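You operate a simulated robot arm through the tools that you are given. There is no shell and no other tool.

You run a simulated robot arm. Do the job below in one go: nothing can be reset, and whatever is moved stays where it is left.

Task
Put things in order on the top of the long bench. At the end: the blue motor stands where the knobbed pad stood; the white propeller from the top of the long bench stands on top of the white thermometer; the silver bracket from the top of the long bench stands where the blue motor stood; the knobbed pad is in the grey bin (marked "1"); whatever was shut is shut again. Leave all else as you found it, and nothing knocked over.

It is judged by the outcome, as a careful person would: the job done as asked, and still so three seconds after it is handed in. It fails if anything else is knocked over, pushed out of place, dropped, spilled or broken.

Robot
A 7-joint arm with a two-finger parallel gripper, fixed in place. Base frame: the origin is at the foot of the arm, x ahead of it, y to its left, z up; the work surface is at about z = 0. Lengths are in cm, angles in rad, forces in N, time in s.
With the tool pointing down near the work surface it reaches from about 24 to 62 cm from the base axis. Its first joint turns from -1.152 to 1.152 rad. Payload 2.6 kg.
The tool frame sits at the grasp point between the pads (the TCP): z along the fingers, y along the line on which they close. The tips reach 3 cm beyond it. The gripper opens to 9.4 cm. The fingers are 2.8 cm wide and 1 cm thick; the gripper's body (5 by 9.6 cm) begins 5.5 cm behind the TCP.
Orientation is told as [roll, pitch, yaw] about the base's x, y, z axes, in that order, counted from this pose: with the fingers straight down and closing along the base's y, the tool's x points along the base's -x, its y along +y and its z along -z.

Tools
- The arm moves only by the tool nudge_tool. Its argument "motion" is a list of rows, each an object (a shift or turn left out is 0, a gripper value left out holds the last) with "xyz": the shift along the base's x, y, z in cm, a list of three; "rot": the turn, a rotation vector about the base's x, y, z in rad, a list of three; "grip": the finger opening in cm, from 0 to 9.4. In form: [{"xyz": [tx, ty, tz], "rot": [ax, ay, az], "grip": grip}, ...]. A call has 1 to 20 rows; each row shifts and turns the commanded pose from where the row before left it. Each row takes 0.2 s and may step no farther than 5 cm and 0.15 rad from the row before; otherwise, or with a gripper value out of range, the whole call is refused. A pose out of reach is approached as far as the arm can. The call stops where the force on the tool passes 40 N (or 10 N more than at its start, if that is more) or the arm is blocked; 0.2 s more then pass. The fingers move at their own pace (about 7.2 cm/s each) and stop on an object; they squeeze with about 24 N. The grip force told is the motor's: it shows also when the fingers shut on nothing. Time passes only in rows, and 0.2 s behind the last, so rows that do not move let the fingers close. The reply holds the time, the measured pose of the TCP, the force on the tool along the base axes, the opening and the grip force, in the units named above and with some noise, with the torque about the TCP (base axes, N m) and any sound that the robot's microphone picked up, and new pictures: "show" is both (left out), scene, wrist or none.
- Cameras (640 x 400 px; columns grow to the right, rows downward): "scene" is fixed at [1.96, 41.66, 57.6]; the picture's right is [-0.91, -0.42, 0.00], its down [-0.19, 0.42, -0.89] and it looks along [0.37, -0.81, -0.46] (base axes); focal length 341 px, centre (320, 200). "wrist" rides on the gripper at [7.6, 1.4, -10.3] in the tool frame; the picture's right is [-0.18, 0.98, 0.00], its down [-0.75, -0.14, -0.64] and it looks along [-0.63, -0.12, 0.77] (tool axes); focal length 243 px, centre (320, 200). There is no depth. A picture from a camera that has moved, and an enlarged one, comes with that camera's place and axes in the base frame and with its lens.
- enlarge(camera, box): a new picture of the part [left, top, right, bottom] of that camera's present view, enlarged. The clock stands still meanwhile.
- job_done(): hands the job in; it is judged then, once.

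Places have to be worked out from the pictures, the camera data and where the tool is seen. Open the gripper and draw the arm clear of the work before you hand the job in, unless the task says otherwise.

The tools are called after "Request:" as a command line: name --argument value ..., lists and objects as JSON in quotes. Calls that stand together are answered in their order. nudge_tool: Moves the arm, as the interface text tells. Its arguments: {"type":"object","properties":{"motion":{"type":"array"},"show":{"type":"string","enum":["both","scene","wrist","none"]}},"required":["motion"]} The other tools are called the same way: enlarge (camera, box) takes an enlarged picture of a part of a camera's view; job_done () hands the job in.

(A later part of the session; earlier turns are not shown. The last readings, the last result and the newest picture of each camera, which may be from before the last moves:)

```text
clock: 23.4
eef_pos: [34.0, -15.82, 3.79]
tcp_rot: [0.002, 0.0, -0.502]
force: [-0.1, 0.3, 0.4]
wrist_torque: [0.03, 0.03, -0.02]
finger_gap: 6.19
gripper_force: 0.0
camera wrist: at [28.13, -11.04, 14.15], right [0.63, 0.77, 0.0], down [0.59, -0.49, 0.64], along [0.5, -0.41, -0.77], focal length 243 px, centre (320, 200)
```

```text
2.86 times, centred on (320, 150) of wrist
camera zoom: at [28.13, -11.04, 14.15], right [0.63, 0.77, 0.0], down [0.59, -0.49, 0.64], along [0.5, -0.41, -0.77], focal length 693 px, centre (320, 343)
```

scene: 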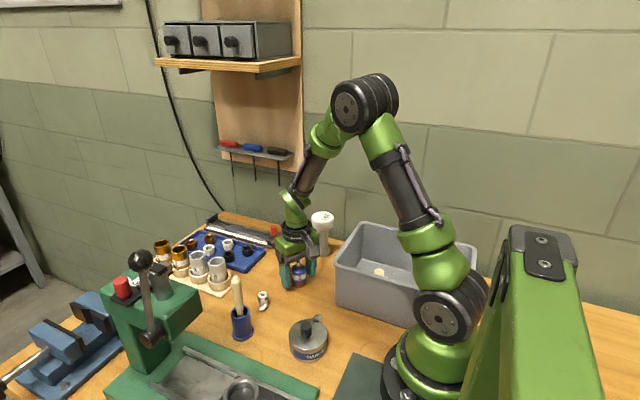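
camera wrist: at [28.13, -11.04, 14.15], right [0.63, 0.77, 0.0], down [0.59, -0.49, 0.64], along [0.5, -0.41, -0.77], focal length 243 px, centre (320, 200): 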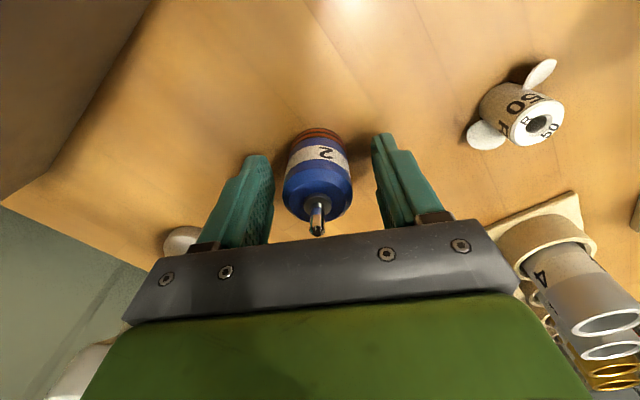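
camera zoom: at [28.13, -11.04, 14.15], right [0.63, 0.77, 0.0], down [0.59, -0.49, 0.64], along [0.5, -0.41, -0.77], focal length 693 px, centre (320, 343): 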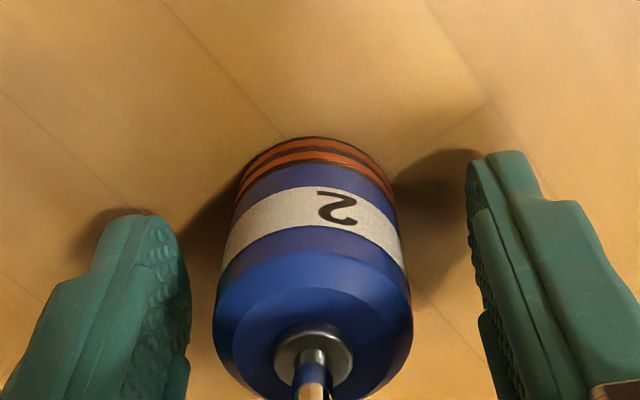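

The motor is between the fingers. I close and test-lift 1 cm.

Request:
nudge_tool --motion '[{"grip": 4.2}, {"grip": 2.5}, {"grip": 2.5}, {"grip": 2.5}, {"xyz": [0, 0, 0.8]}, {"xyz": [0, 0, 1.2]}, {"xyz": [0, 0, 0]}]'

Request:
enlarge --camera "wrist" --box '[220, 80, 420, 220]'

```text
clock: 25.0
eef_pos: [33.89, -15.87, 6.03]
tcp_rot: [0.0, 0.001, -0.497]
force: [-0.6, -0.4, -1.2]
wrist_torque: [0.01, 0.05, 0.03]
finger_gap: 3.54
gripper_force: 23.8
camera wrist: at [28.06, -11.01, 16.29], right [0.63, 0.77, 0.0], down [0.59, -0.49, 0.64], along [0.5, -0.41, -0.77], focal length 243 px, centre (320, 200)
```

scene: 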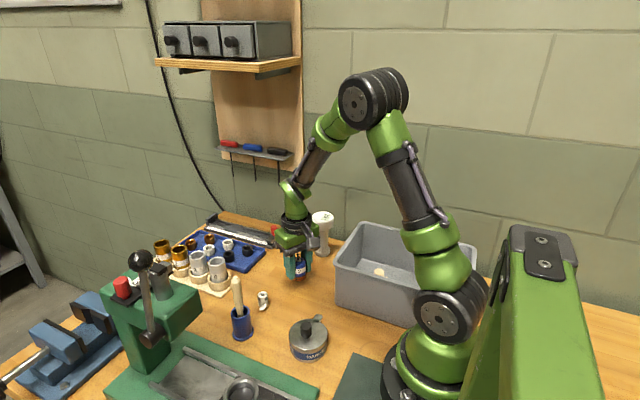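
wrist: 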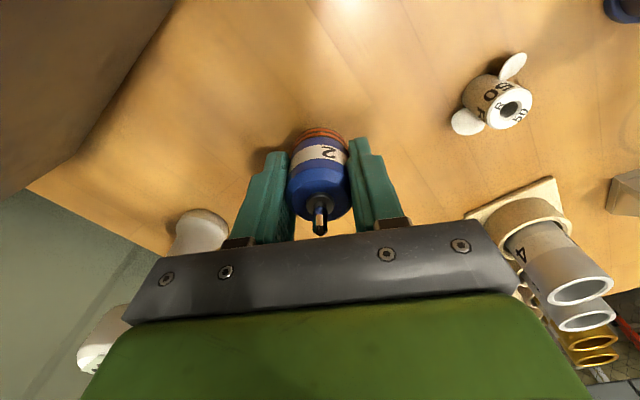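

```text
2.86 times, centred on (320, 150) of wrist
camera zoom: at [28.06, -11.01, 16.29], right [0.63, 0.77, 0.0], down [0.59, -0.49, 0.64], along [0.5, -0.41, -0.77], focal length 693 px, centre (320, 343)
```

zoom: 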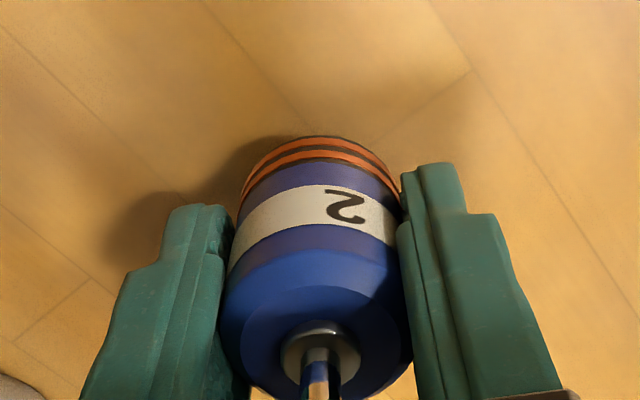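

The motor is held (gap 3.54). I lift to z≈18 and carry it to above the pad's old place ≈(44.5,2.45).

Request:
nudge_tool --motion '[{"xyz": [0, 0, 2.5]}, {"xyz": [0, 0, 3.2]}, {"xyz": [0, 0, 3.2]}, {"xyz": [0, 0, 3.2]}, {"xyz": [1.16, 2.04, 0]}, {"xyz": [1.16, 2.04, 0]}, {"xyz": [1.16, 2.04, 0]}, {"xyz": [1.16, 2.04, 0]}, {"xyz": [1.16, 2.04, 0]}, {"xyz": [1.16, 2.04, 0]}, {"xyz": [1.16, 2.04, 0]}, {"xyz": [1.16, 2.04, 0]}, {"xyz": [1.16, 2.04, 0]}, {"xyz": [0, 0, 0]}]'

```text
clock: 28.0
eef_pos: [44.3, 2.42, 17.9]
tcp_rot: [0.001, -0.001, -0.501]
force: [0.5, -0.6, -1.3]
wrist_torque: [0.02, 0.01, -0.01]
finger_gap: 3.52
gripper_force: 24.1
camera wrist: at [38.49, 7.26, 28.3], right [0.63, 0.77, 0.0], down [0.59, -0.49, 0.64], along [0.5, -0.41, -0.77], focal length 243 px, centre (320, 200)
```

scene: 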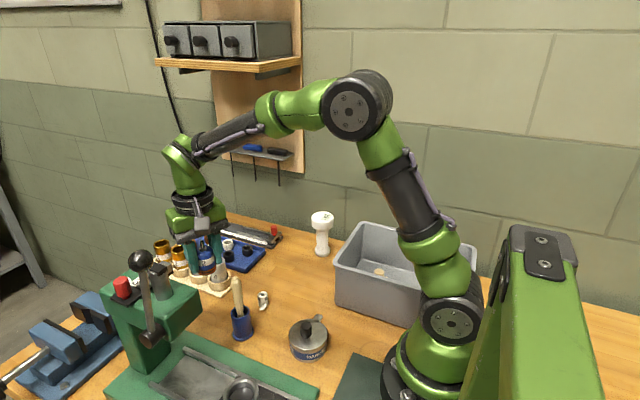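
wrist: 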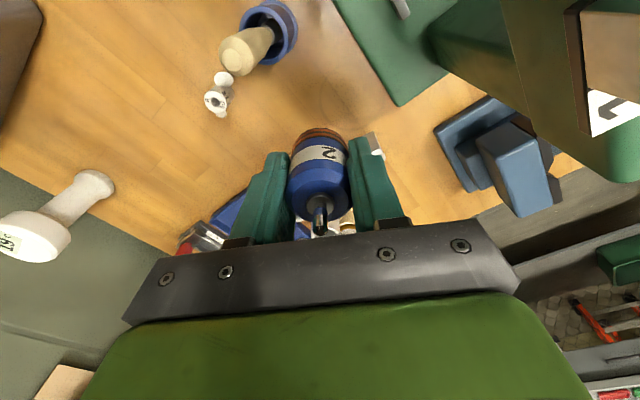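

Above the pad's old spot. I descend in stages: first to ≈1.5 cm above the bench.

Request:
nudge_tool --motion '[{"xyz": [0.05, 0.06, -2.5]}, {"xyz": [0, 0, -2.5]}, {"xyz": [0, 0, -2.5]}, {"xyz": [0, 0, -2.5]}, {"xyz": [0, 0, -1.5]}, {"xyz": [0, 0, -1.0]}, {"xyz": [0, 0, 0]}]'

```text
clock: 29.6
eef_pos: [44.34, 2.54, 5.38]
tcp_rot: [0.0, -0.001, -0.5]
force: [0.1, -0.3, -1.1]
wrist_torque: [0.01, 0.02, 0.01]
finger_gap: 3.54
gripper_force: 24.2
camera wrist: at [38.51, 7.34, 15.71], right [0.63, 0.77, 0.0], down [0.59, -0.49, 0.64], along [0.5, -0.41, -0.77], focal length 243 px, centre (320, 200)
```

scene: 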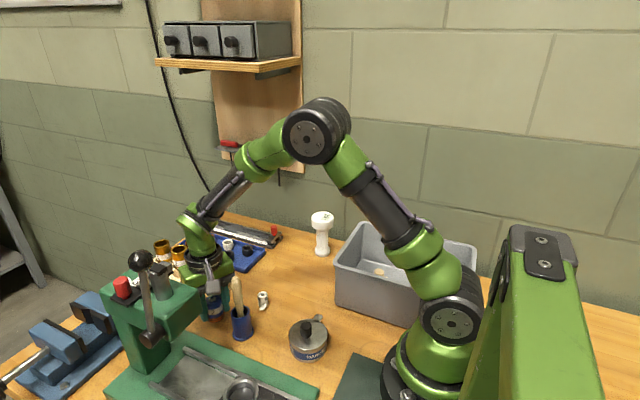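
wrist: 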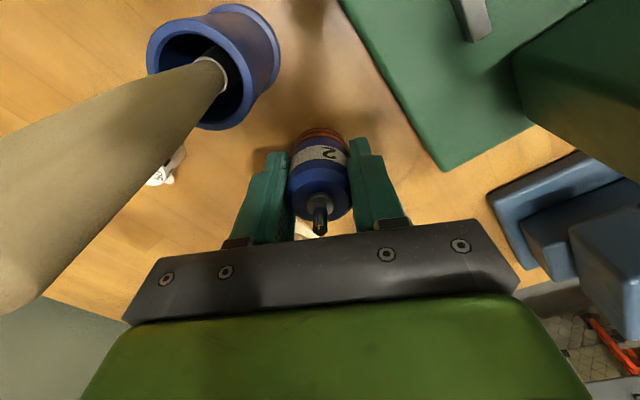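

I lower the last 1.5 cm gently and watch for contact.

Request:
nudge_tool --motion '[{"xyz": [0, 0, -0.7]}, {"xyz": [0, 0, -0.5]}, {"xyz": [0, 0, -0.3]}, {"xyz": [0, 0, 0]}]' --show "none"

```text
clock: 30.6
eef_pos: [44.41, 2.48, 3.88]
tcp_rot: [0.001, -0.001, -0.501]
force: [-0.1, 0.4, -1.5]
wrist_torque: [0.01, 0.02, 0.03]
finger_gap: 3.51
gripper_force: 24.0
```

Request:
nudge_tool --motion '[{"xyz": [0, 0, -0.12]}, {"xyz": [0, 0, -0.08]}, {"xyz": [0, 0, 0]}]' --show "none"

```text
clock: 31.4
eef_pos: [44.5, 2.6, 3.95]
tcp_rot: [0.002, -0.001, -0.5]
force: [-5.3, 0.8, 15.8]
wrist_torque: [-0.01, 0.31, 0.02]
finger_gap: 3.53
gripper_force: 23.8
```

The motor's base is on the bench (≈16 N up). I release slowly, opening to 6 cm, then rise straight up.

Request:
nudge_tool --motion '[{"xyz": [0, 0, 0.1], "grip": 3.8}, {"grip": 4.5}, {"grip": 6.0}, {"grip": 6.0}, {"xyz": [0, 0, 1.0]}, {"xyz": [0, 0, 2.5]}, {"xyz": [0, 0, 3.0]}, {"xyz": [0, 0, 3.5]}, {"xyz": [0, 0, 4]}, {"xyz": [0, 0, 2]}, {"xyz": [0, 0, 0]}]'

Request:
enlarge --camera "wrist" --box '[200, 0, 440, 150]'

Request:
enlarge --camera "scene" --box '[180, 250, 340, 350]'

```text
clock: 33.8
eef_pos: [44.52, 2.25, 19.8]
tcp_rot: [-0.001, -0.001, -0.5]
force: [-0.3, 0.1, 0.0]
wrist_torque: [0.0, 0.0, 0.0]
finger_gap: 5.96
gripper_force: 0.1
camera wrist: at [38.64, 7.08, 30.1], right [0.63, 0.77, 0.0], down [0.59, -0.48, 0.64], along [0.5, -0.41, -0.77], focal length 243 px, centre (320, 200)
```

scene: 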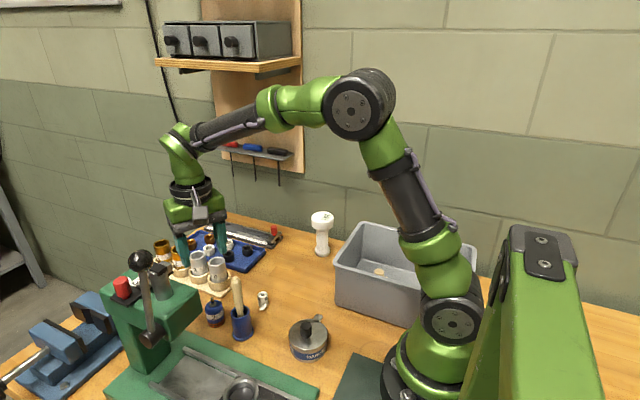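
wrist: 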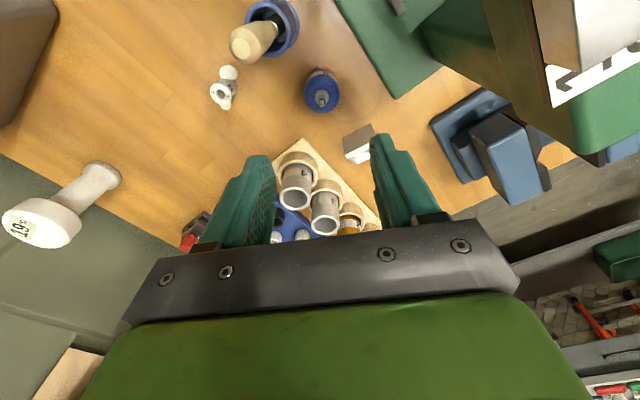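

```text
2.67 times, centred on (320, 75) of wrist
camera zoom: at [38.64, 7.08, 30.1], right [0.63, 0.77, 0.0], down [0.59, -0.48, 0.64], along [0.5, -0.41, -0.77], focal length 647 px, centre (320, 533)
```

zoom: 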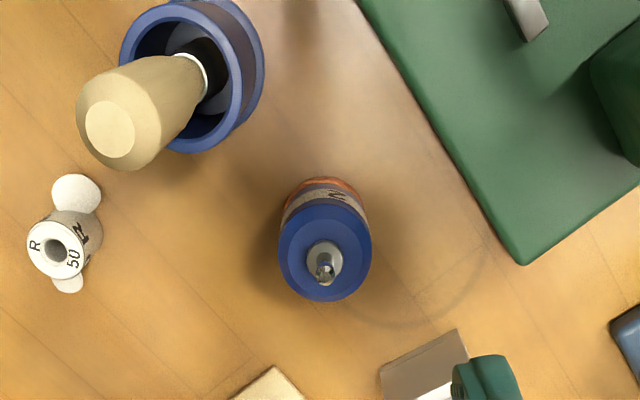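

```text
4.00 times, centred on (260, 300) of scene
camera zoom: at [1.96, 41.66, 57.6], right [-0.91, -0.42, 0.0], down [-0.19, 0.42, -0.89], along [0.37, -0.81, -0.46], focal length 1364 px, centre (560, -200)
```

zoom: 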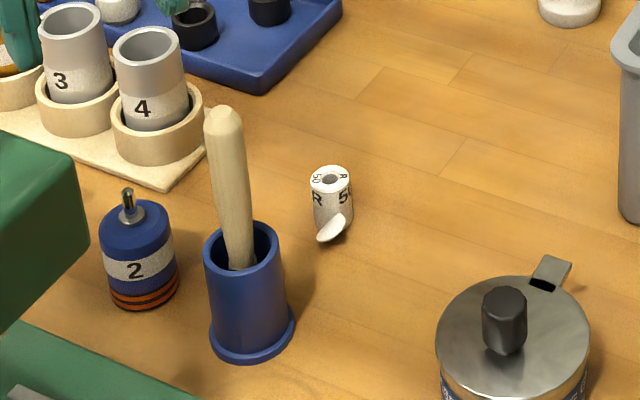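

The motor stands upright at ≈(44.55,2.5). Next the bracket: I turn to yaw ≈−0.14 to match its sides and move above it to refine its position.

Request:
nudge_tool --motion '[{"xyz": [1.7, -0.05, 0.5], "rot": [0, 0, 0.12], "grip": 7.0}, {"xyz": [1.7, -0.05, 0.5], "rot": [0, 0, 0.12]}, {"xyz": [1.7, -0.05, 0], "rot": [0, 0, 0.12]}, {"xyz": [1.7, -0.05, 0]}, {"xyz": [1.7, -0.05, 0]}, {"xyz": [0, 0, 0]}]'

Request:
enlarge --camera "wrist" --box '[220, 0, 420, 140]'

```text
clock: 35.2
eef_pos: [52.87, 2.1, 20.88]
tcp_rot: [0.0, -0.001, -0.14]
force: [-0.5, -1.0, 0.3]
wrist_torque: [0.01, -0.01, 0.01]
finger_gap: 7.0
gripper_force: 0.1
camera wrist: at [45.74, 4.57, 31.21], right [0.32, 0.95, 0.0], down [0.73, -0.24, 0.64], along [0.61, -0.2, -0.77], focal length 243 px, centre (320, 200)
```

scene: 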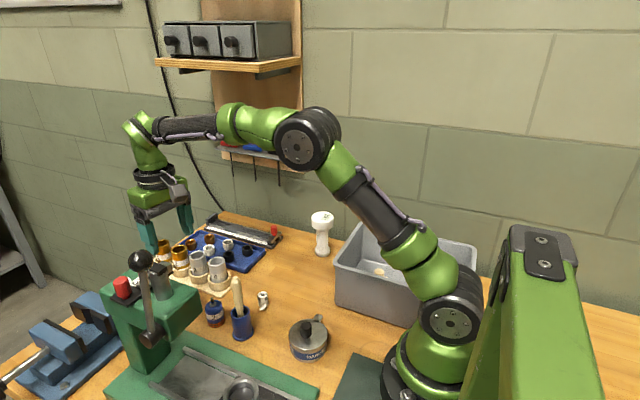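
wrist: 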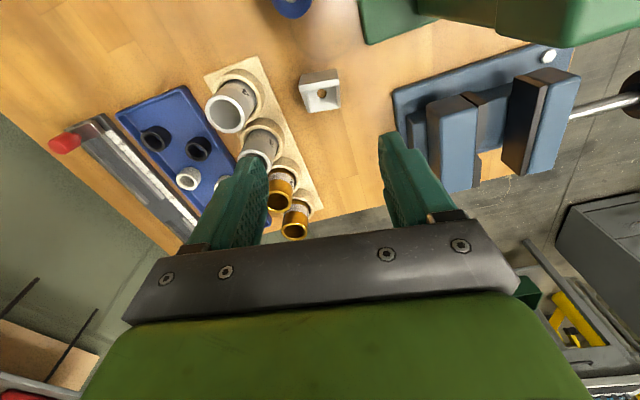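

```text
2.86 times, centred on (320, 70) of wrist
camera zoom: at [45.74, 4.57, 31.21], right [0.32, 0.95, 0.0], down [0.73, -0.24, 0.64], along [0.61, -0.2, -0.77], focal length 693 px, centre (320, 571)
```

zoom: 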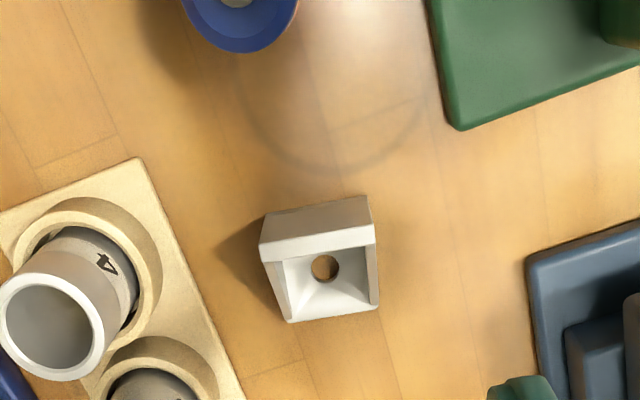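

Bracket footprint centre ≈(54.15,1.92), turned ≈−0.16 rad, ~4.2 wide, 4.4 deep. I will grip across its side gussets near the wall, TCP ≈(53.4,2.05); I descend first to z≈8.5.

Request:
nudge_tool --motion '[{"xyz": [0.5, -0.04, -2.5], "rot": [0, 0, -0.02], "grip": 6.4}, {"xyz": [0, 0, -2.5]}, {"xyz": [0, 0, -2.5]}, {"xyz": [0, 0, -2.5]}, {"xyz": [0, 0, -2.3]}, {"xyz": [0, 0, 0]}]'

Request:
enlarge --camera "wrist" --box '[220, 60, 420, 220]'

```text
clock: 36.6
eef_pos: [53.35, 2.34, 8.55]
tcp_rot: [0.0, 0.0, -0.159]
force: [-0.5, -0.4, -1.1]
wrist_torque: [0.02, 0.03, -0.01]
finger_gap: 6.4
gripper_force: 0.0
camera wrist: at [46.27, 4.77, 18.95], right [0.34, 0.94, 0.0], down [0.72, -0.26, 0.64], along [0.6, -0.22, -0.77], focal length 243 px, centre (320, 200)
```

scene: 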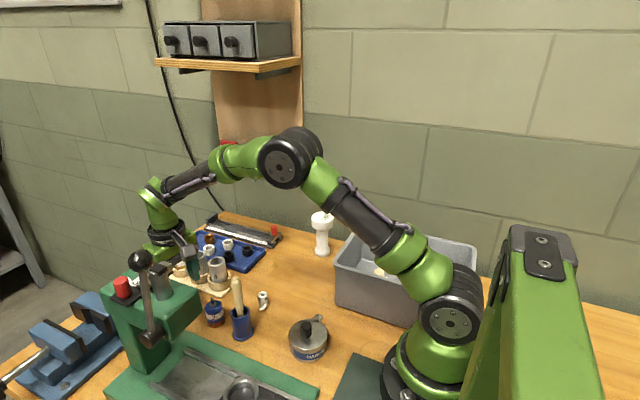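
wrist: 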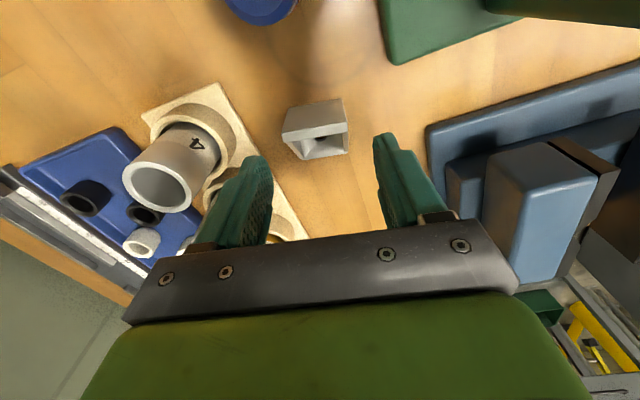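

```text
2.50 times, centred on (320, 140) of wrist
camera zoom: at [46.27, 4.77, 18.95], right [0.34, 0.94, 0.0], down [0.72, -0.26, 0.64], along [0.6, -0.22, -0.77], focal length 606 px, centre (320, 350)
```

zoom: 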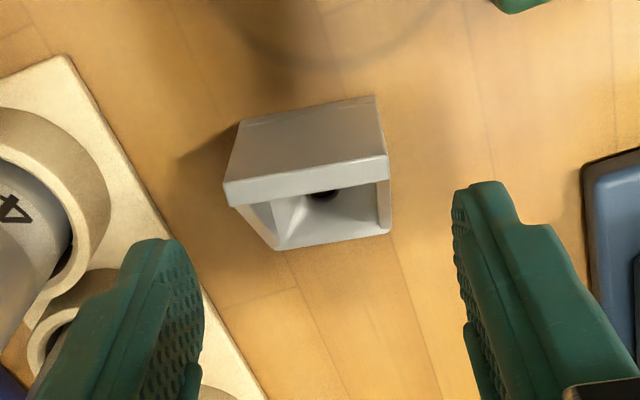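

The bracket computes ≈0.15 cm to the −y side of the TCP; I correct that and descend to z≈3.8 around it.

Request:
nudge_tool --motion '[{"xyz": [-0.03, -0.17, -1.5]}, {"xyz": [0, 0, -1.8]}, {"xyz": [0, 0, -1.5]}, {"xyz": [0, 0, 0]}]'

Request:
enlarge --camera "wrist" --box '[220, 80, 420, 220]'

```text
clock: 37.6
eef_pos: [53.34, 2.08, 3.74]
tcp_rot: [0.0, 0.0, -0.16]
force: [0.3, 0.1, -0.9]
wrist_torque: [-0.02, 0.01, 0.02]
finger_gap: 6.4
gripper_force: 0.1
camera wrist: at [46.24, 4.53, 14.08], right [0.34, 0.94, 0.0], down [0.72, -0.26, 0.64], along [0.6, -0.22, -0.77], focal length 243 px, centre (320, 200)
```

scene: 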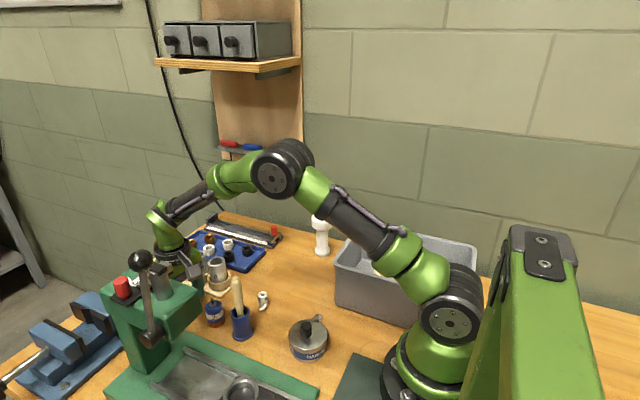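
wrist: 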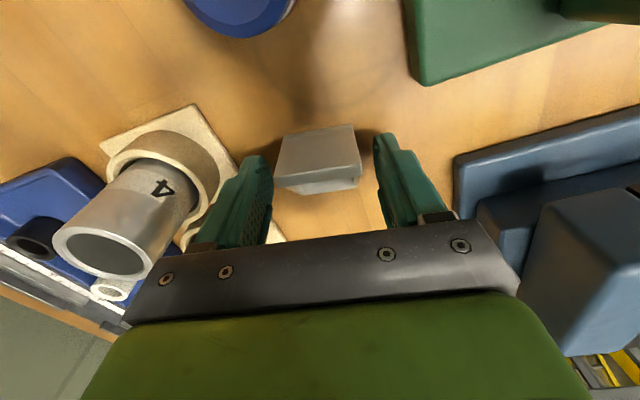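

```text
2.86 times, centred on (320, 150) of wrist
camera zoom: at [46.24, 4.53, 14.08], right [0.34, 0.94, 0.0], down [0.72, -0.26, 0.64], along [0.6, -0.22, -0.77], focal length 693 px, centre (320, 343)
```

zoom: 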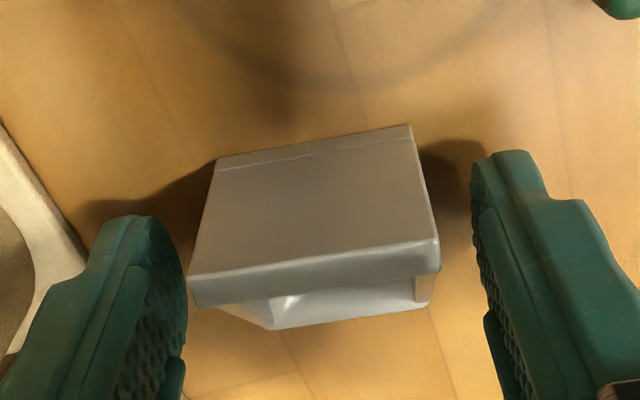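

The bracket is between and parallel to the fingers. I close on it and test-lift slightly.

Request:
nudge_tool --motion '[{"grip": 4.8}, {"grip": 3.0}, {"grip": 3.0}, {"grip": 3.0}, {"xyz": [0, 0, 0.8]}, {"xyz": [0, 0, 1.2]}, {"xyz": [0, 0, 0]}]'

Request:
enlarge --camera "wrist" --box '[220, 80, 420, 220]'

```text
clock: 39.2
eef_pos: [53.35, 1.98, 5.72]
tcp_rot: [0.0, 0.0, -0.159]
force: [0.2, -0.2, -0.1]
wrist_torque: [-0.03, -0.01, -0.02]
finger_gap: 4.54
gripper_force: 23.2
camera wrist: at [46.2, 4.47, 16.07], right [0.34, 0.94, 0.0], down [0.72, -0.26, 0.64], along [0.6, -0.22, -0.77], focal length 243 px, centre (320, 200)
```

scene: 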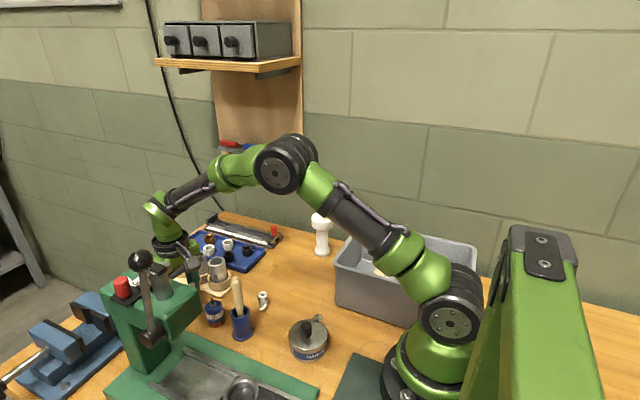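
wrist: 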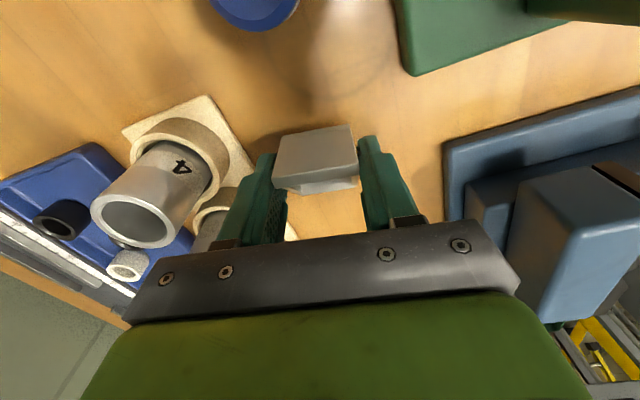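

```text
2.86 times, centred on (320, 150) of wrist
camera zoom: at [46.2, 4.47, 16.07], right [0.34, 0.94, 0.0], down [0.72, -0.26, 0.64], along [0.6, -0.22, -0.77], focal length 693 px, centre (320, 343)
```

zoom: 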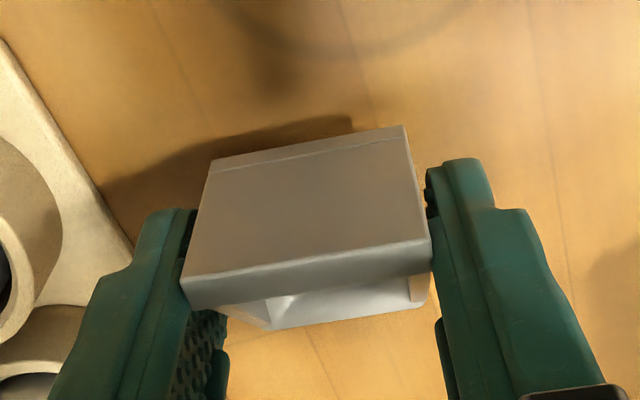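

The bracket is held across its sides (gap 4.54), wall midpoint ≈0.75 cm offset as planned. I lift to z≈18, then carry it to above the motor's old spot (34.0,−16.0), turning to yaw −0.35 to keep the camera off the bin.

Request:
nudge_tool --motion '[{"xyz": [0, 0, 2.5]}, {"xyz": [0, 0, 3.3]}, {"xyz": [0, 0, 3.3]}, {"xyz": [0, 0, 3.2]}, {"xyz": [-2.0, -1.77, 0], "rot": [0, 0, -0.019]}, {"xyz": [-2.0, -1.77, 0], "rot": [0, 0, -0.019]}, {"xyz": [-2.0, -1.77, 0], "rot": [0, 0, -0.019]}, {"xyz": [-2.0, -1.77, 0], "rot": [0, 0, -0.019]}, {"xyz": [-2.0, -1.77, 0], "rot": [0, 0, -0.019]}, {"xyz": [-2.0, -1.77, 0], "rot": [0, 0, -0.019]}, {"xyz": [-2.0, -1.77, 0], "rot": [0, 0, -0.019]}, {"xyz": [-2.0, -1.77, 0], "rot": [0, 0, -0.019]}, {"xyz": [-2.0, -1.77, 0], "rot": [0, 0, -0.019]}, {"xyz": [-2.0, -1.77, 0], "rot": [0, 0, -0.019]}, {"xyz": [0, 0, 0]}]'

Request:
enlarge --camera "wrist" --box '[220, 80, 420, 220]'

```text
clock: 42.4
eef_pos: [33.53, -15.7, 18.27]
tcp_rot: [0.0, 0.0, -0.351]
force: [0.0, 0.1, -0.4]
wrist_torque: [0.0, -0.02, -0.02]
finger_gap: 4.55
gripper_force: 23.5
camera wrist: at [27.0, -11.8, 28.48], right [0.51, 0.86, 0.0], down [0.66, -0.39, 0.64], along [0.55, -0.33, -0.77], focal length 243 px, centre (320, 200)
```

scene: 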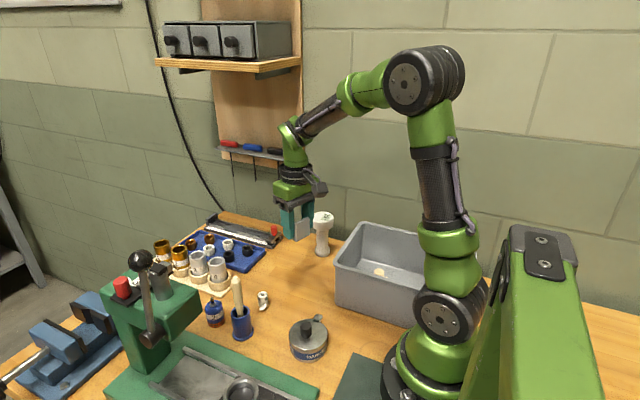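
wrist: 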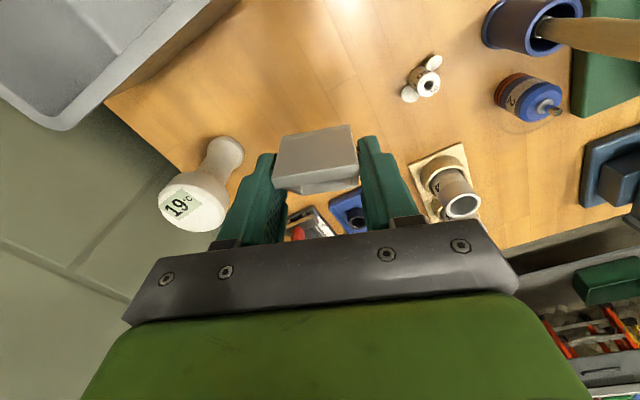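

```text
2.86 times, centred on (320, 150) of wrist
camera zoom: at [27.0, -11.8, 28.48], right [0.51, 0.86, 0.0], down [0.66, -0.39, 0.64], along [0.55, -0.33, -0.77], focal length 693 px, centre (320, 343)
```

zoom: 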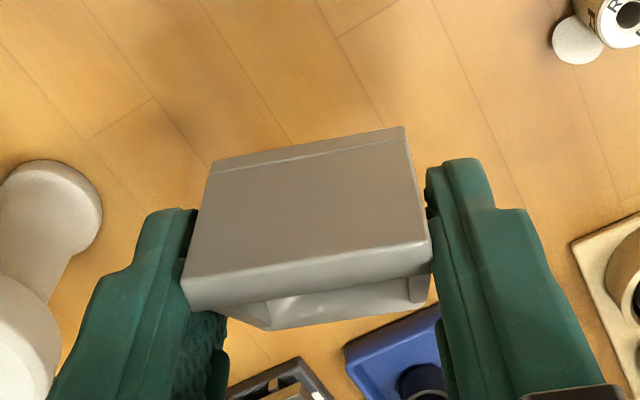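

The bracket is steady. I shift slightly to TCP ≈(33.27,−15.74) and descend to about 1.5 cm above the bench.

Request:
nudge_tool --motion '[{"xyz": [-0.3, -0.03, -2.5]}, {"xyz": [0, 0, -2.5]}, {"xyz": [0, 0, -2.5]}, {"xyz": [0, 0, -2.5]}, {"xyz": [0, 0, -1.5]}, {"xyz": [0, 0, -1.2]}, {"xyz": [0, 0, 0]}]'

```text
clock: 44.0
eef_pos: [33.07, -15.75, 5.37]
tcp_rot: [0.002, 0.0, -0.35]
force: [-1.2, 0.1, -0.2]
wrist_torque: [-0.02, 0.03, -0.01]
finger_gap: 4.52
gripper_force: 24.2
camera wrist: at [26.54, -11.92, 15.72], right [0.51, 0.86, 0.0], down [0.66, -0.39, 0.64], along [0.55, -0.33, -0.77], focal length 243 px, centre (320, 200)
```

scene: 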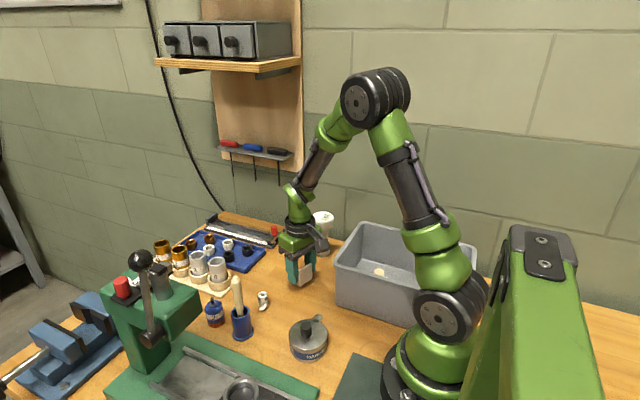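
wrist: 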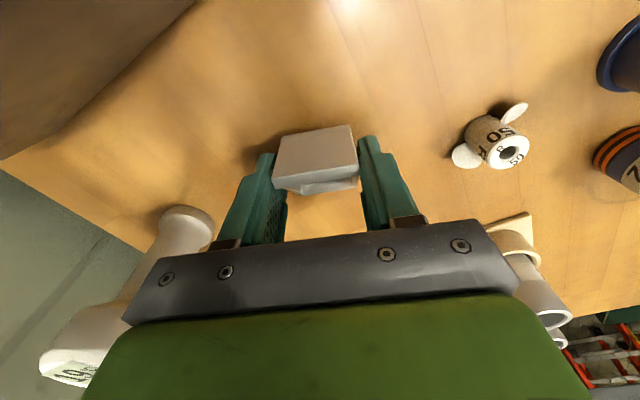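

I nudge +0.12 in x and lower the last 1.5 cm gently.

Request:
nudge_tool --motion '[{"xyz": [0.13, 0.05, -0.7]}, {"xyz": [0, 0, -0.5]}, {"xyz": [0, 0, -0.3]}, {"xyz": [0, 0, 0]}]' --show "none"

```text
clock: 45.0
eef_pos: [33.31, -15.53, 3.81]
tcp_rot: [0.0, 0.001, -0.35]
force: [0.1, 0.1, -0.9]
wrist_torque: [0.01, 0.02, -0.01]
finger_gap: 4.52
gripper_force: 23.3
```

No contact force yet; I lower by another 0.2 cm in two small steps.

Request:
nudge_tool --motion '[{"xyz": [0, -0.05, -0.1]}, {"xyz": [0, 0, -0.1]}, {"xyz": [0, 0, 0]}]' --show "wrist"

```text
clock: 45.8
eef_pos: [33.38, -15.71, 3.63]
tcp_rot: [-0.001, -0.002, -0.352]
force: [-5.4, 2.7, 18.4]
wrist_torque: [0.08, 0.15, -0.01]
finger_gap: 4.57
gripper_force: 23.7
camera wrist: at [26.72, -11.82, 14.04], right [0.51, 0.86, 0.0], down [0.66, -0.39, 0.64], along [0.55, -0.33, -0.77], focal length 243 px, centre (320, 200)
```

wrist: 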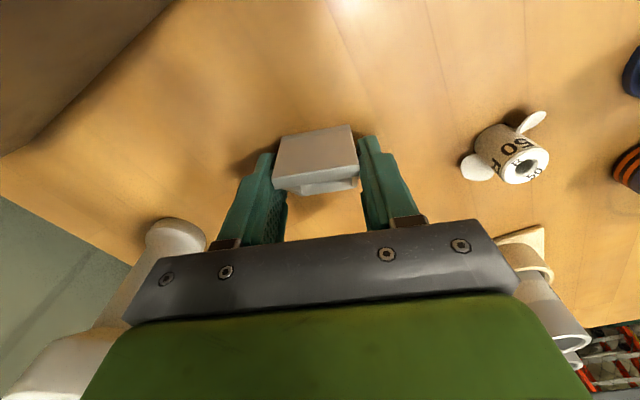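

The bracket is on the bench (≈18 N). I open the fingers and rise straight up.

Request:
nudge_tool --motion '[{"xyz": [0, 0, 0.1], "grip": 4.9}, {"grip": 5.6}, {"grip": 6.6}, {"grip": 6.6}, {"xyz": [0, 0, 1.0]}, {"xyz": [0, 0, 2.5]}, {"xyz": [0, 0, 3.5]}, {"xyz": [0, 0, 4.0]}, {"xyz": [0, 0, 4.0]}, {"xyz": [0, 0, 0]}]'

Request:
enlarge --camera "wrist" --box '[230, 0, 470, 150]'

Request:
enlarge --camera "scene" --box '[200, 240, 360, 340]'

```text
clock: 48.0
eef_pos: [33.26, -16.06, 18.82]
tcp_rot: [0.0, -0.001, -0.348]
force: [0.2, -0.6, -0.5]
wrist_torque: [0.01, 0.01, -0.01]
finger_gap: 6.6
gripper_force: 0.0
camera wrist: at [26.7, -12.12, 29.17], right [0.51, 0.86, 0.0], down [0.66, -0.39, 0.64], along [0.55, -0.33, -0.77], focal length 243 px, centre (320, 200)
```

scene: 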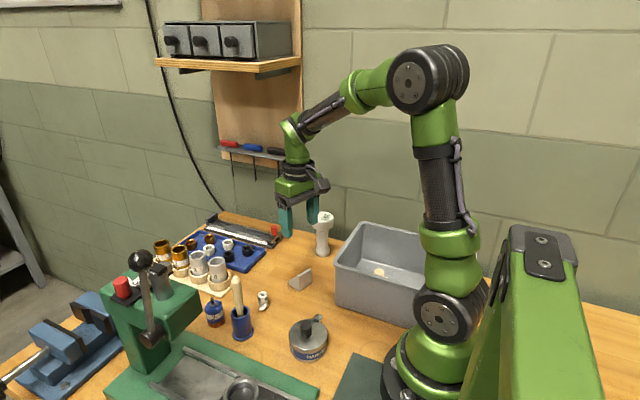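
wrist: 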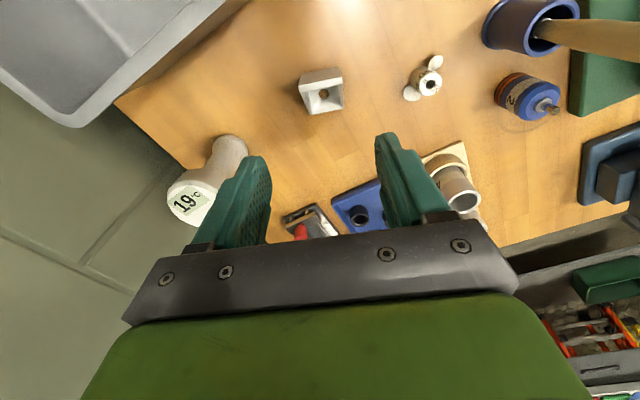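

```text
2.67 times, centred on (350, 75) of wrist
camera zoom: at [26.7, -12.12, 29.17], right [0.51, 0.86, 0.0], down [0.66, -0.39, 0.64], along [0.55, -0.33, -0.77], focal length 647 px, centre (240, 533)
```

zoom: 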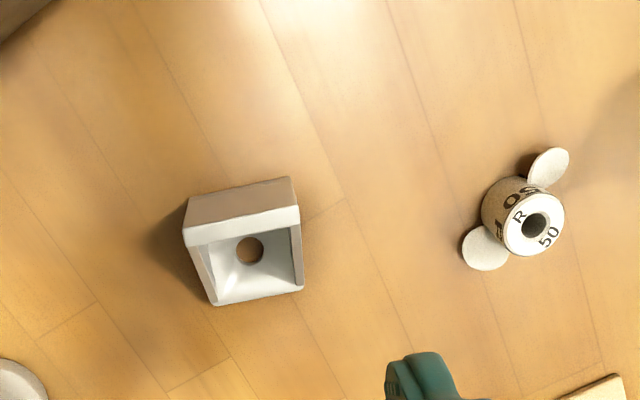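

```text
4.00 times, centred on (280, 290) of scene
camera zoom: at [1.96, 41.66, 57.6], right [-0.91, -0.42, 0.0], down [-0.19, 0.42, -0.89], along [0.37, -0.81, -0.46], focal length 1364 px, centre (480, -160)
```

zoom: 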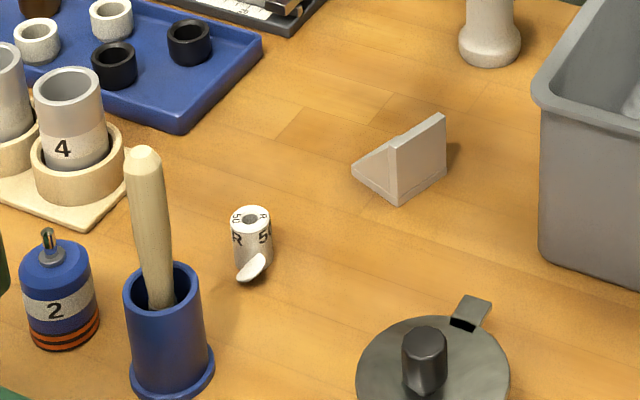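

The bracket stands at ≈(34.07,−15.95), matching the motor's old spot. For the propeller (hub ≈(38,−6), blades along ≈120°), the wrist camera housing must stay clear of the brush handle, so I check the housing's size and the propeller closely.

Request:
enlarge --camera "scene" --box '[260, 130, 360, 250]'

Request:
enlarge --camera "scene" --box '[244, 280, 284, 320]'

Request:
enlarge --camera "wrist" --box '[395, 45, 455, 110]'

```text
3.33 times, centred on (310, 190) of scene
camera zoom: at [1.96, 41.66, 57.6], right [-0.91, -0.42, 0.0], down [-0.19, 0.42, -0.89], along [0.37, -0.81, -0.46], focal length 1137 px, centre (353, 233)
```

zoom: 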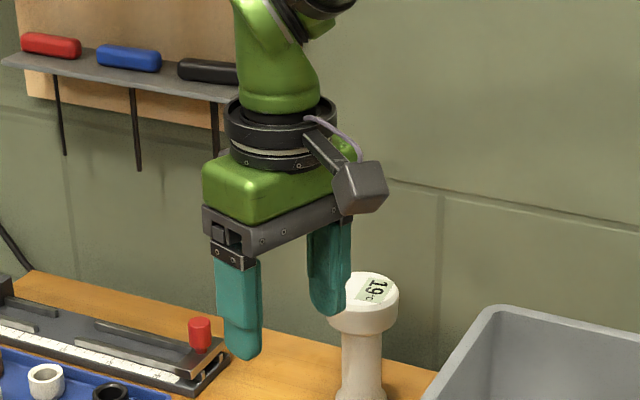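

```text
10.00 times, centred on (264, 300) of scene
camera zoom: at [1.96, 41.66, 57.6], right [-0.91, -0.42, 0.0], down [-0.19, 0.42, -0.89], along [0.37, -0.81, -0.46], focal length 3410 px, centre (880, -800)
```

zoom: 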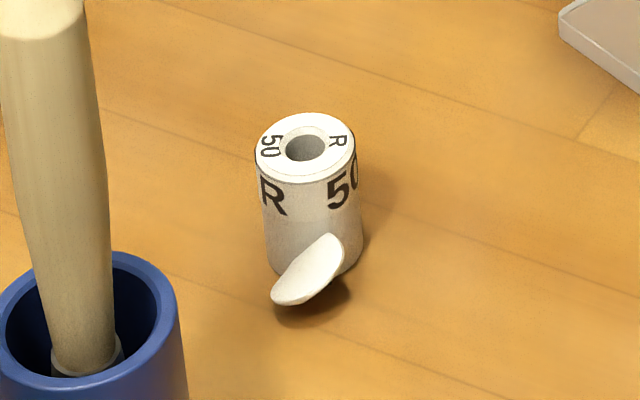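

```text
6.15 times, centred on (425, 78) of wrist
camera zoom: at [26.7, -12.12, 29.17], right [0.51, 0.86, 0.0], down [0.66, -0.39, 0.64], along [0.55, -0.33, -0.77], focal length 1493 px, centre (-326, 954)
```

zoom: 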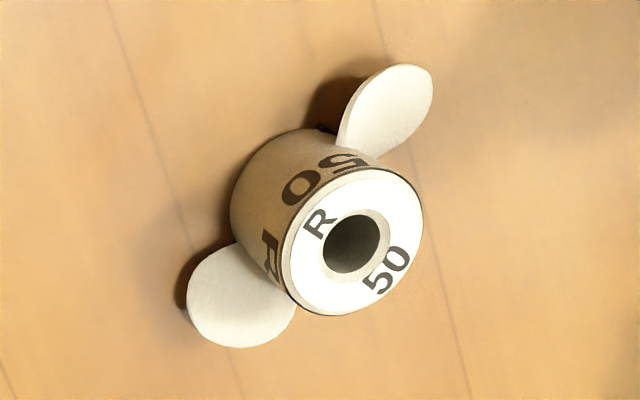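

The blades sit low on the hub (z≈0.2–2.2) and the hub is ≈3.4 tall, 2.3 wide. The camera housing is small, so yaw ≈ −0.85 keeps it clear of the brush and the fingers clear of the blades; I move above the propeller.

Request:
nudge_tool --motion '[{"xyz": [0.95, 2.0, 0], "rot": [0, 0, -0.1], "grip": 5.0}, {"xyz": [0.95, 2.0, 0], "rot": [0, 0, -0.1]}, {"xyz": [0.95, 2.0, 0], "rot": [0, 0, -0.1]}, {"xyz": [0.95, 2.0, 0], "rot": [0, 0, -0.1]}, {"xyz": [0.94, 2.0, 0], "rot": [0, 0, -0.1]}, {"xyz": [0, 0, 0]}]'

Request:
enlarge --camera "wrist" --box '[220, 0, 420, 140]'

```text
clock: 49.4
eef_pos: [37.99, -5.58, 18.79]
tcp_rot: [-0.001, 0.0, -0.851]
force: [-0.1, -0.3, 0.1]
wrist_torque: [-0.06, 0.03, -0.01]
finger_gap: 5.0
gripper_force: 0.1
camera wrist: at [34.2, 0.91, 29.14], right [0.86, 0.51, 0.0], down [0.39, -0.66, 0.64], along [0.33, -0.55, -0.77], focal length 243 px, centre (320, 200)
```

scene: 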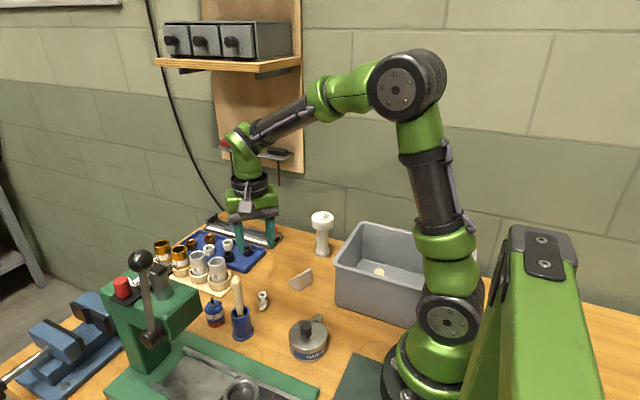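
wrist: 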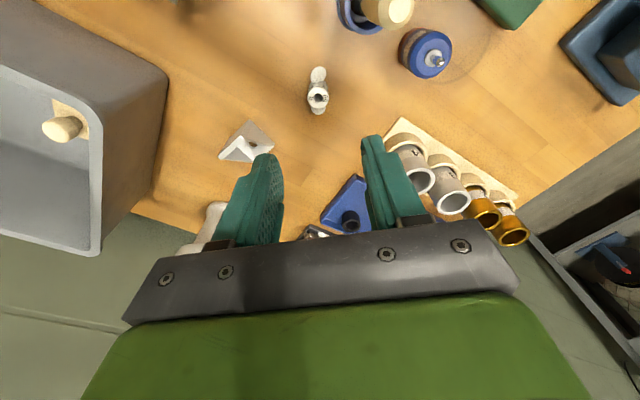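

```text
2.86 times, centred on (320, 70) of wrist
camera zoom: at [34.2, 0.91, 29.14], right [0.86, 0.51, 0.0], down [0.39, -0.66, 0.64], along [0.33, -0.55, -0.77], focal length 693 px, centre (320, 571)
```

zoom: 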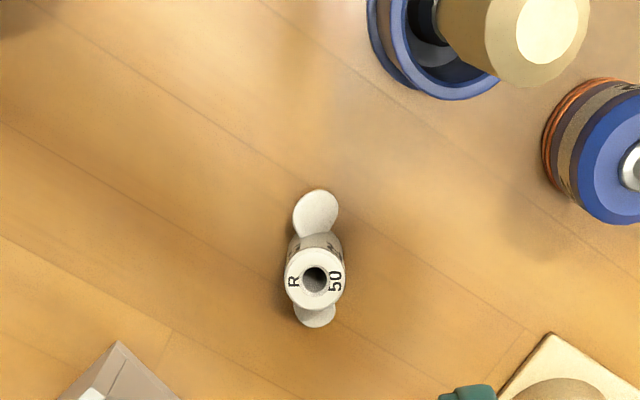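

Propeller centre ≈(38.07,−5.97); TCP needs ≈−0.3 in y. I descend in stages, first to z≈9.5.

Request:
nudge_tool --motion '[{"xyz": [0, -0.3, -2.5]}, {"xyz": [0, 0, -2.5]}, {"xyz": [0, 0, -2.3]}, {"xyz": [0, 0, -2.0]}, {"xyz": [0, 0, 0]}]'

Request:
enlarge --camera "wrist" --box '[220, 40, 420, 180]'

```text
clock: 50.6
eef_pos: [37.9, -6.09, 9.45]
tcp_rot: [0.0, 0.001, -0.852]
force: [-1.0, 0.3, -0.3]
wrist_torque: [0.03, -0.02, -0.01]
finger_gap: 5.02
gripper_force: 0.0
camera wrist: at [34.05, 0.53, 19.7], right [0.86, 0.51, 0.0], down [0.39, -0.66, 0.64], along [0.33, -0.55, -0.77], focal length 243 px, centre (320, 200)
```

scene: 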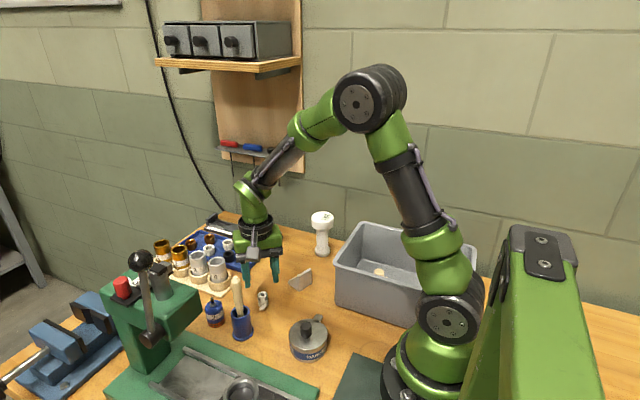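
wrist: 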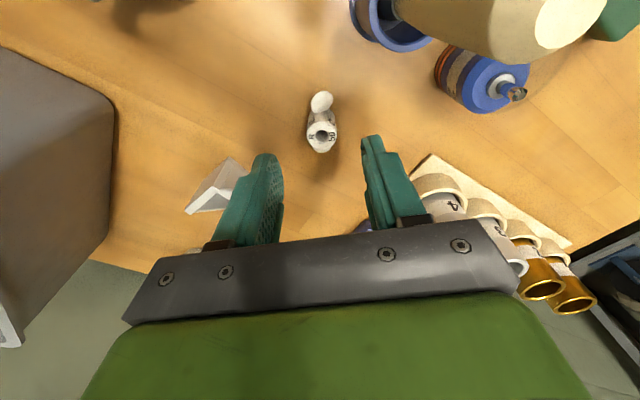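

```text
2.86 times, centred on (320, 110) of wrist
camera zoom: at [34.05, 0.53, 19.7], right [0.86, 0.51, 0.0], down [0.39, -0.66, 0.64], along [0.33, -0.55, -0.77], focal length 693 px, centre (320, 457)
```

zoom: 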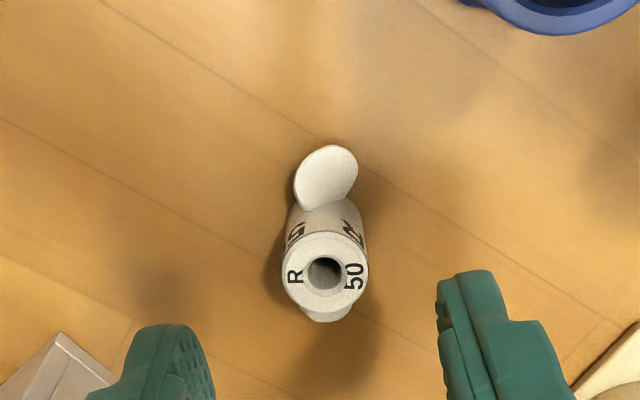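

Hub top computes to ≈(38.1,−5.95), so I correct by (+0.1,+0.12) and go down to z≈4.7 with the brush still ≈3.7 cm from the camera axis.

Request:
nudge_tool --motion '[{"xyz": [0.1, 0.12, -1.2]}, {"xyz": [0, 0, -1.2]}, {"xyz": [0, 0, -1.2]}, {"xyz": [0, 0, -1.2]}, {"xyz": [0, 0, 0]}]'

Request:
enlarge --camera "wrist" --box '[220, 80, 420, 220]'

Request:
enlarge --camera "scene" --box '[200, 220, 320, 345]'

```text
clock: 51.8
eef_pos: [38.02, -5.97, 4.61]
tcp_rot: [-0.001, -0.001, -0.85]
force: [-0.1, -0.1, -0.7]
wrist_torque: [0.0, -0.01, 0.0]
finger_gap: 4.98
gripper_force: 0.0
camera wrist: at [34.2, 0.68, 15.04], right [0.86, 0.51, 0.0], down [0.39, -0.66, 0.64], along [0.33, -0.55, -0.77], focal length 243 px, centre (320, 200)
```

scene: 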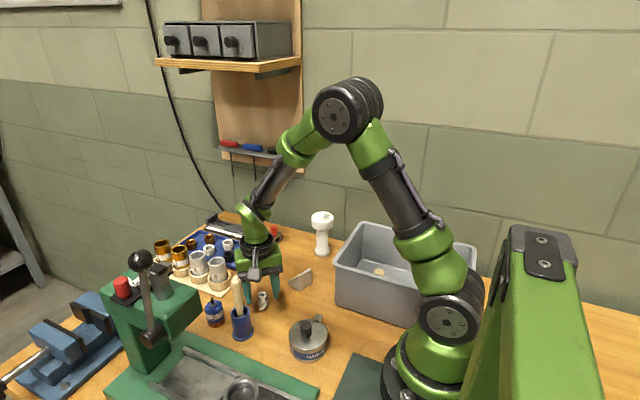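
wrist: 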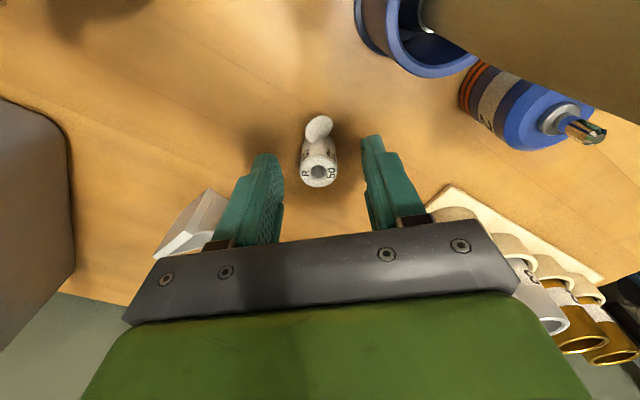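

```text
2.86 times, centred on (320, 150) of wrist
camera zoom: at [34.2, 0.68, 15.04], right [0.86, 0.51, 0.0], down [0.39, -0.66, 0.64], along [0.33, -0.55, -0.77], focal length 693 px, centre (320, 343)
```

zoom: 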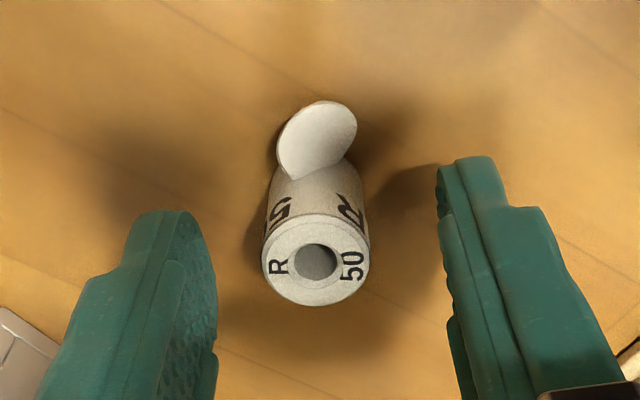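

```text
3.20 times, centred on (260, 282) of scene
camera zoom: at [1.96, 41.66, 57.6], right [-0.91, -0.42, 0.0], down [-0.19, 0.42, -0.89], along [0.37, -0.81, -0.46], focal length 1091 px, centre (512, -64)
```

zoom: 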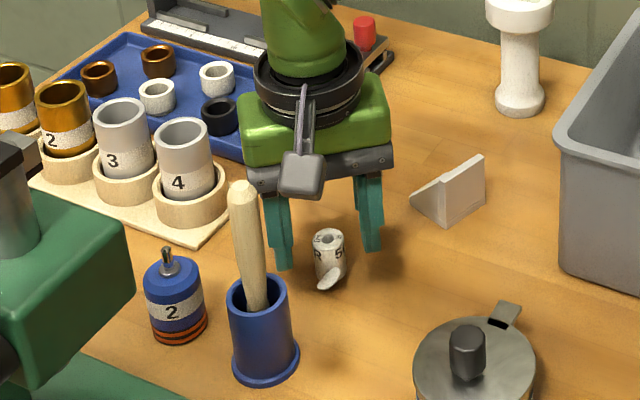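

The hub sits between the fingers and nothing was touched. I close on the hub.

Request:
nudge_tool --motion '[{"grip": 3.2}, {"grip": 2.6}, {"grip": 1.0}, {"grip": 1.0}, {"grip": 1.0}]'

Request:
enlarge --camera "wrist" --box '[220, 80, 420, 220]'

```text
clock: 53.0
eef_pos: [38.05, -5.92, 4.82]
tcp_rot: [0.0, -0.001, -0.85]
force: [1.0, 0.7, -0.5]
wrist_torque: [-0.03, 0.0, -0.03]
finger_gap: 2.14
gripper_force: 24.1
camera wrist: at [34.2, 0.68, 15.06], right [0.86, 0.51, 0.0], down [0.39, -0.66, 0.64], along [0.33, -0.55, -0.77], focal length 243 px, centre (320, 200)
```

scene: 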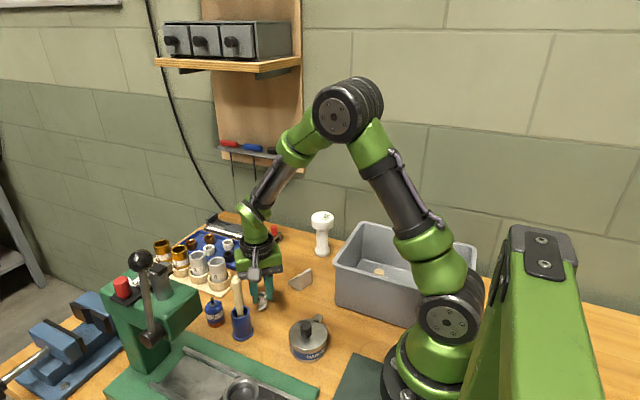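
wrist: 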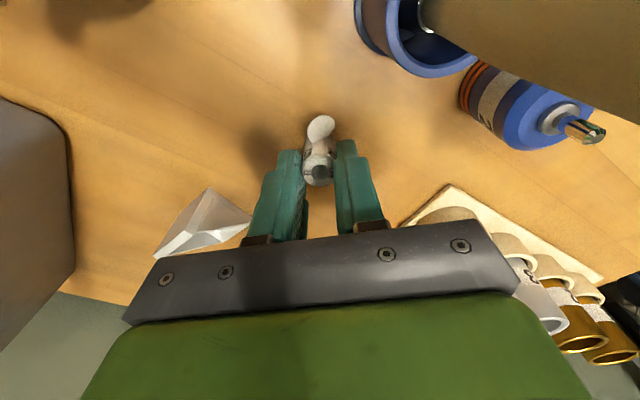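

```text
2.86 times, centred on (320, 150) of wrist
camera zoom: at [34.2, 0.68, 15.06], right [0.86, 0.51, 0.0], down [0.39, -0.66, 0.64], along [0.33, -0.55, -0.77], focal length 693 px, centre (320, 343)
```

zoom: 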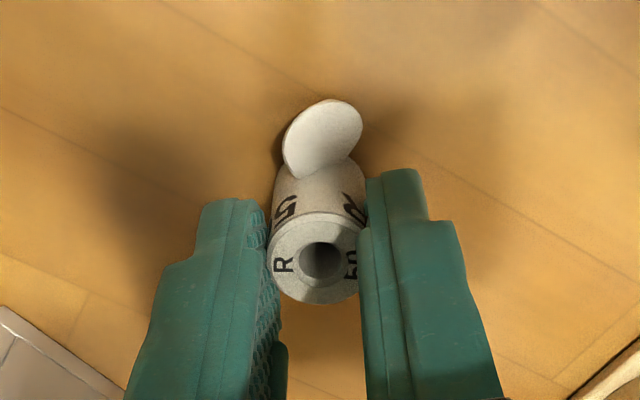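

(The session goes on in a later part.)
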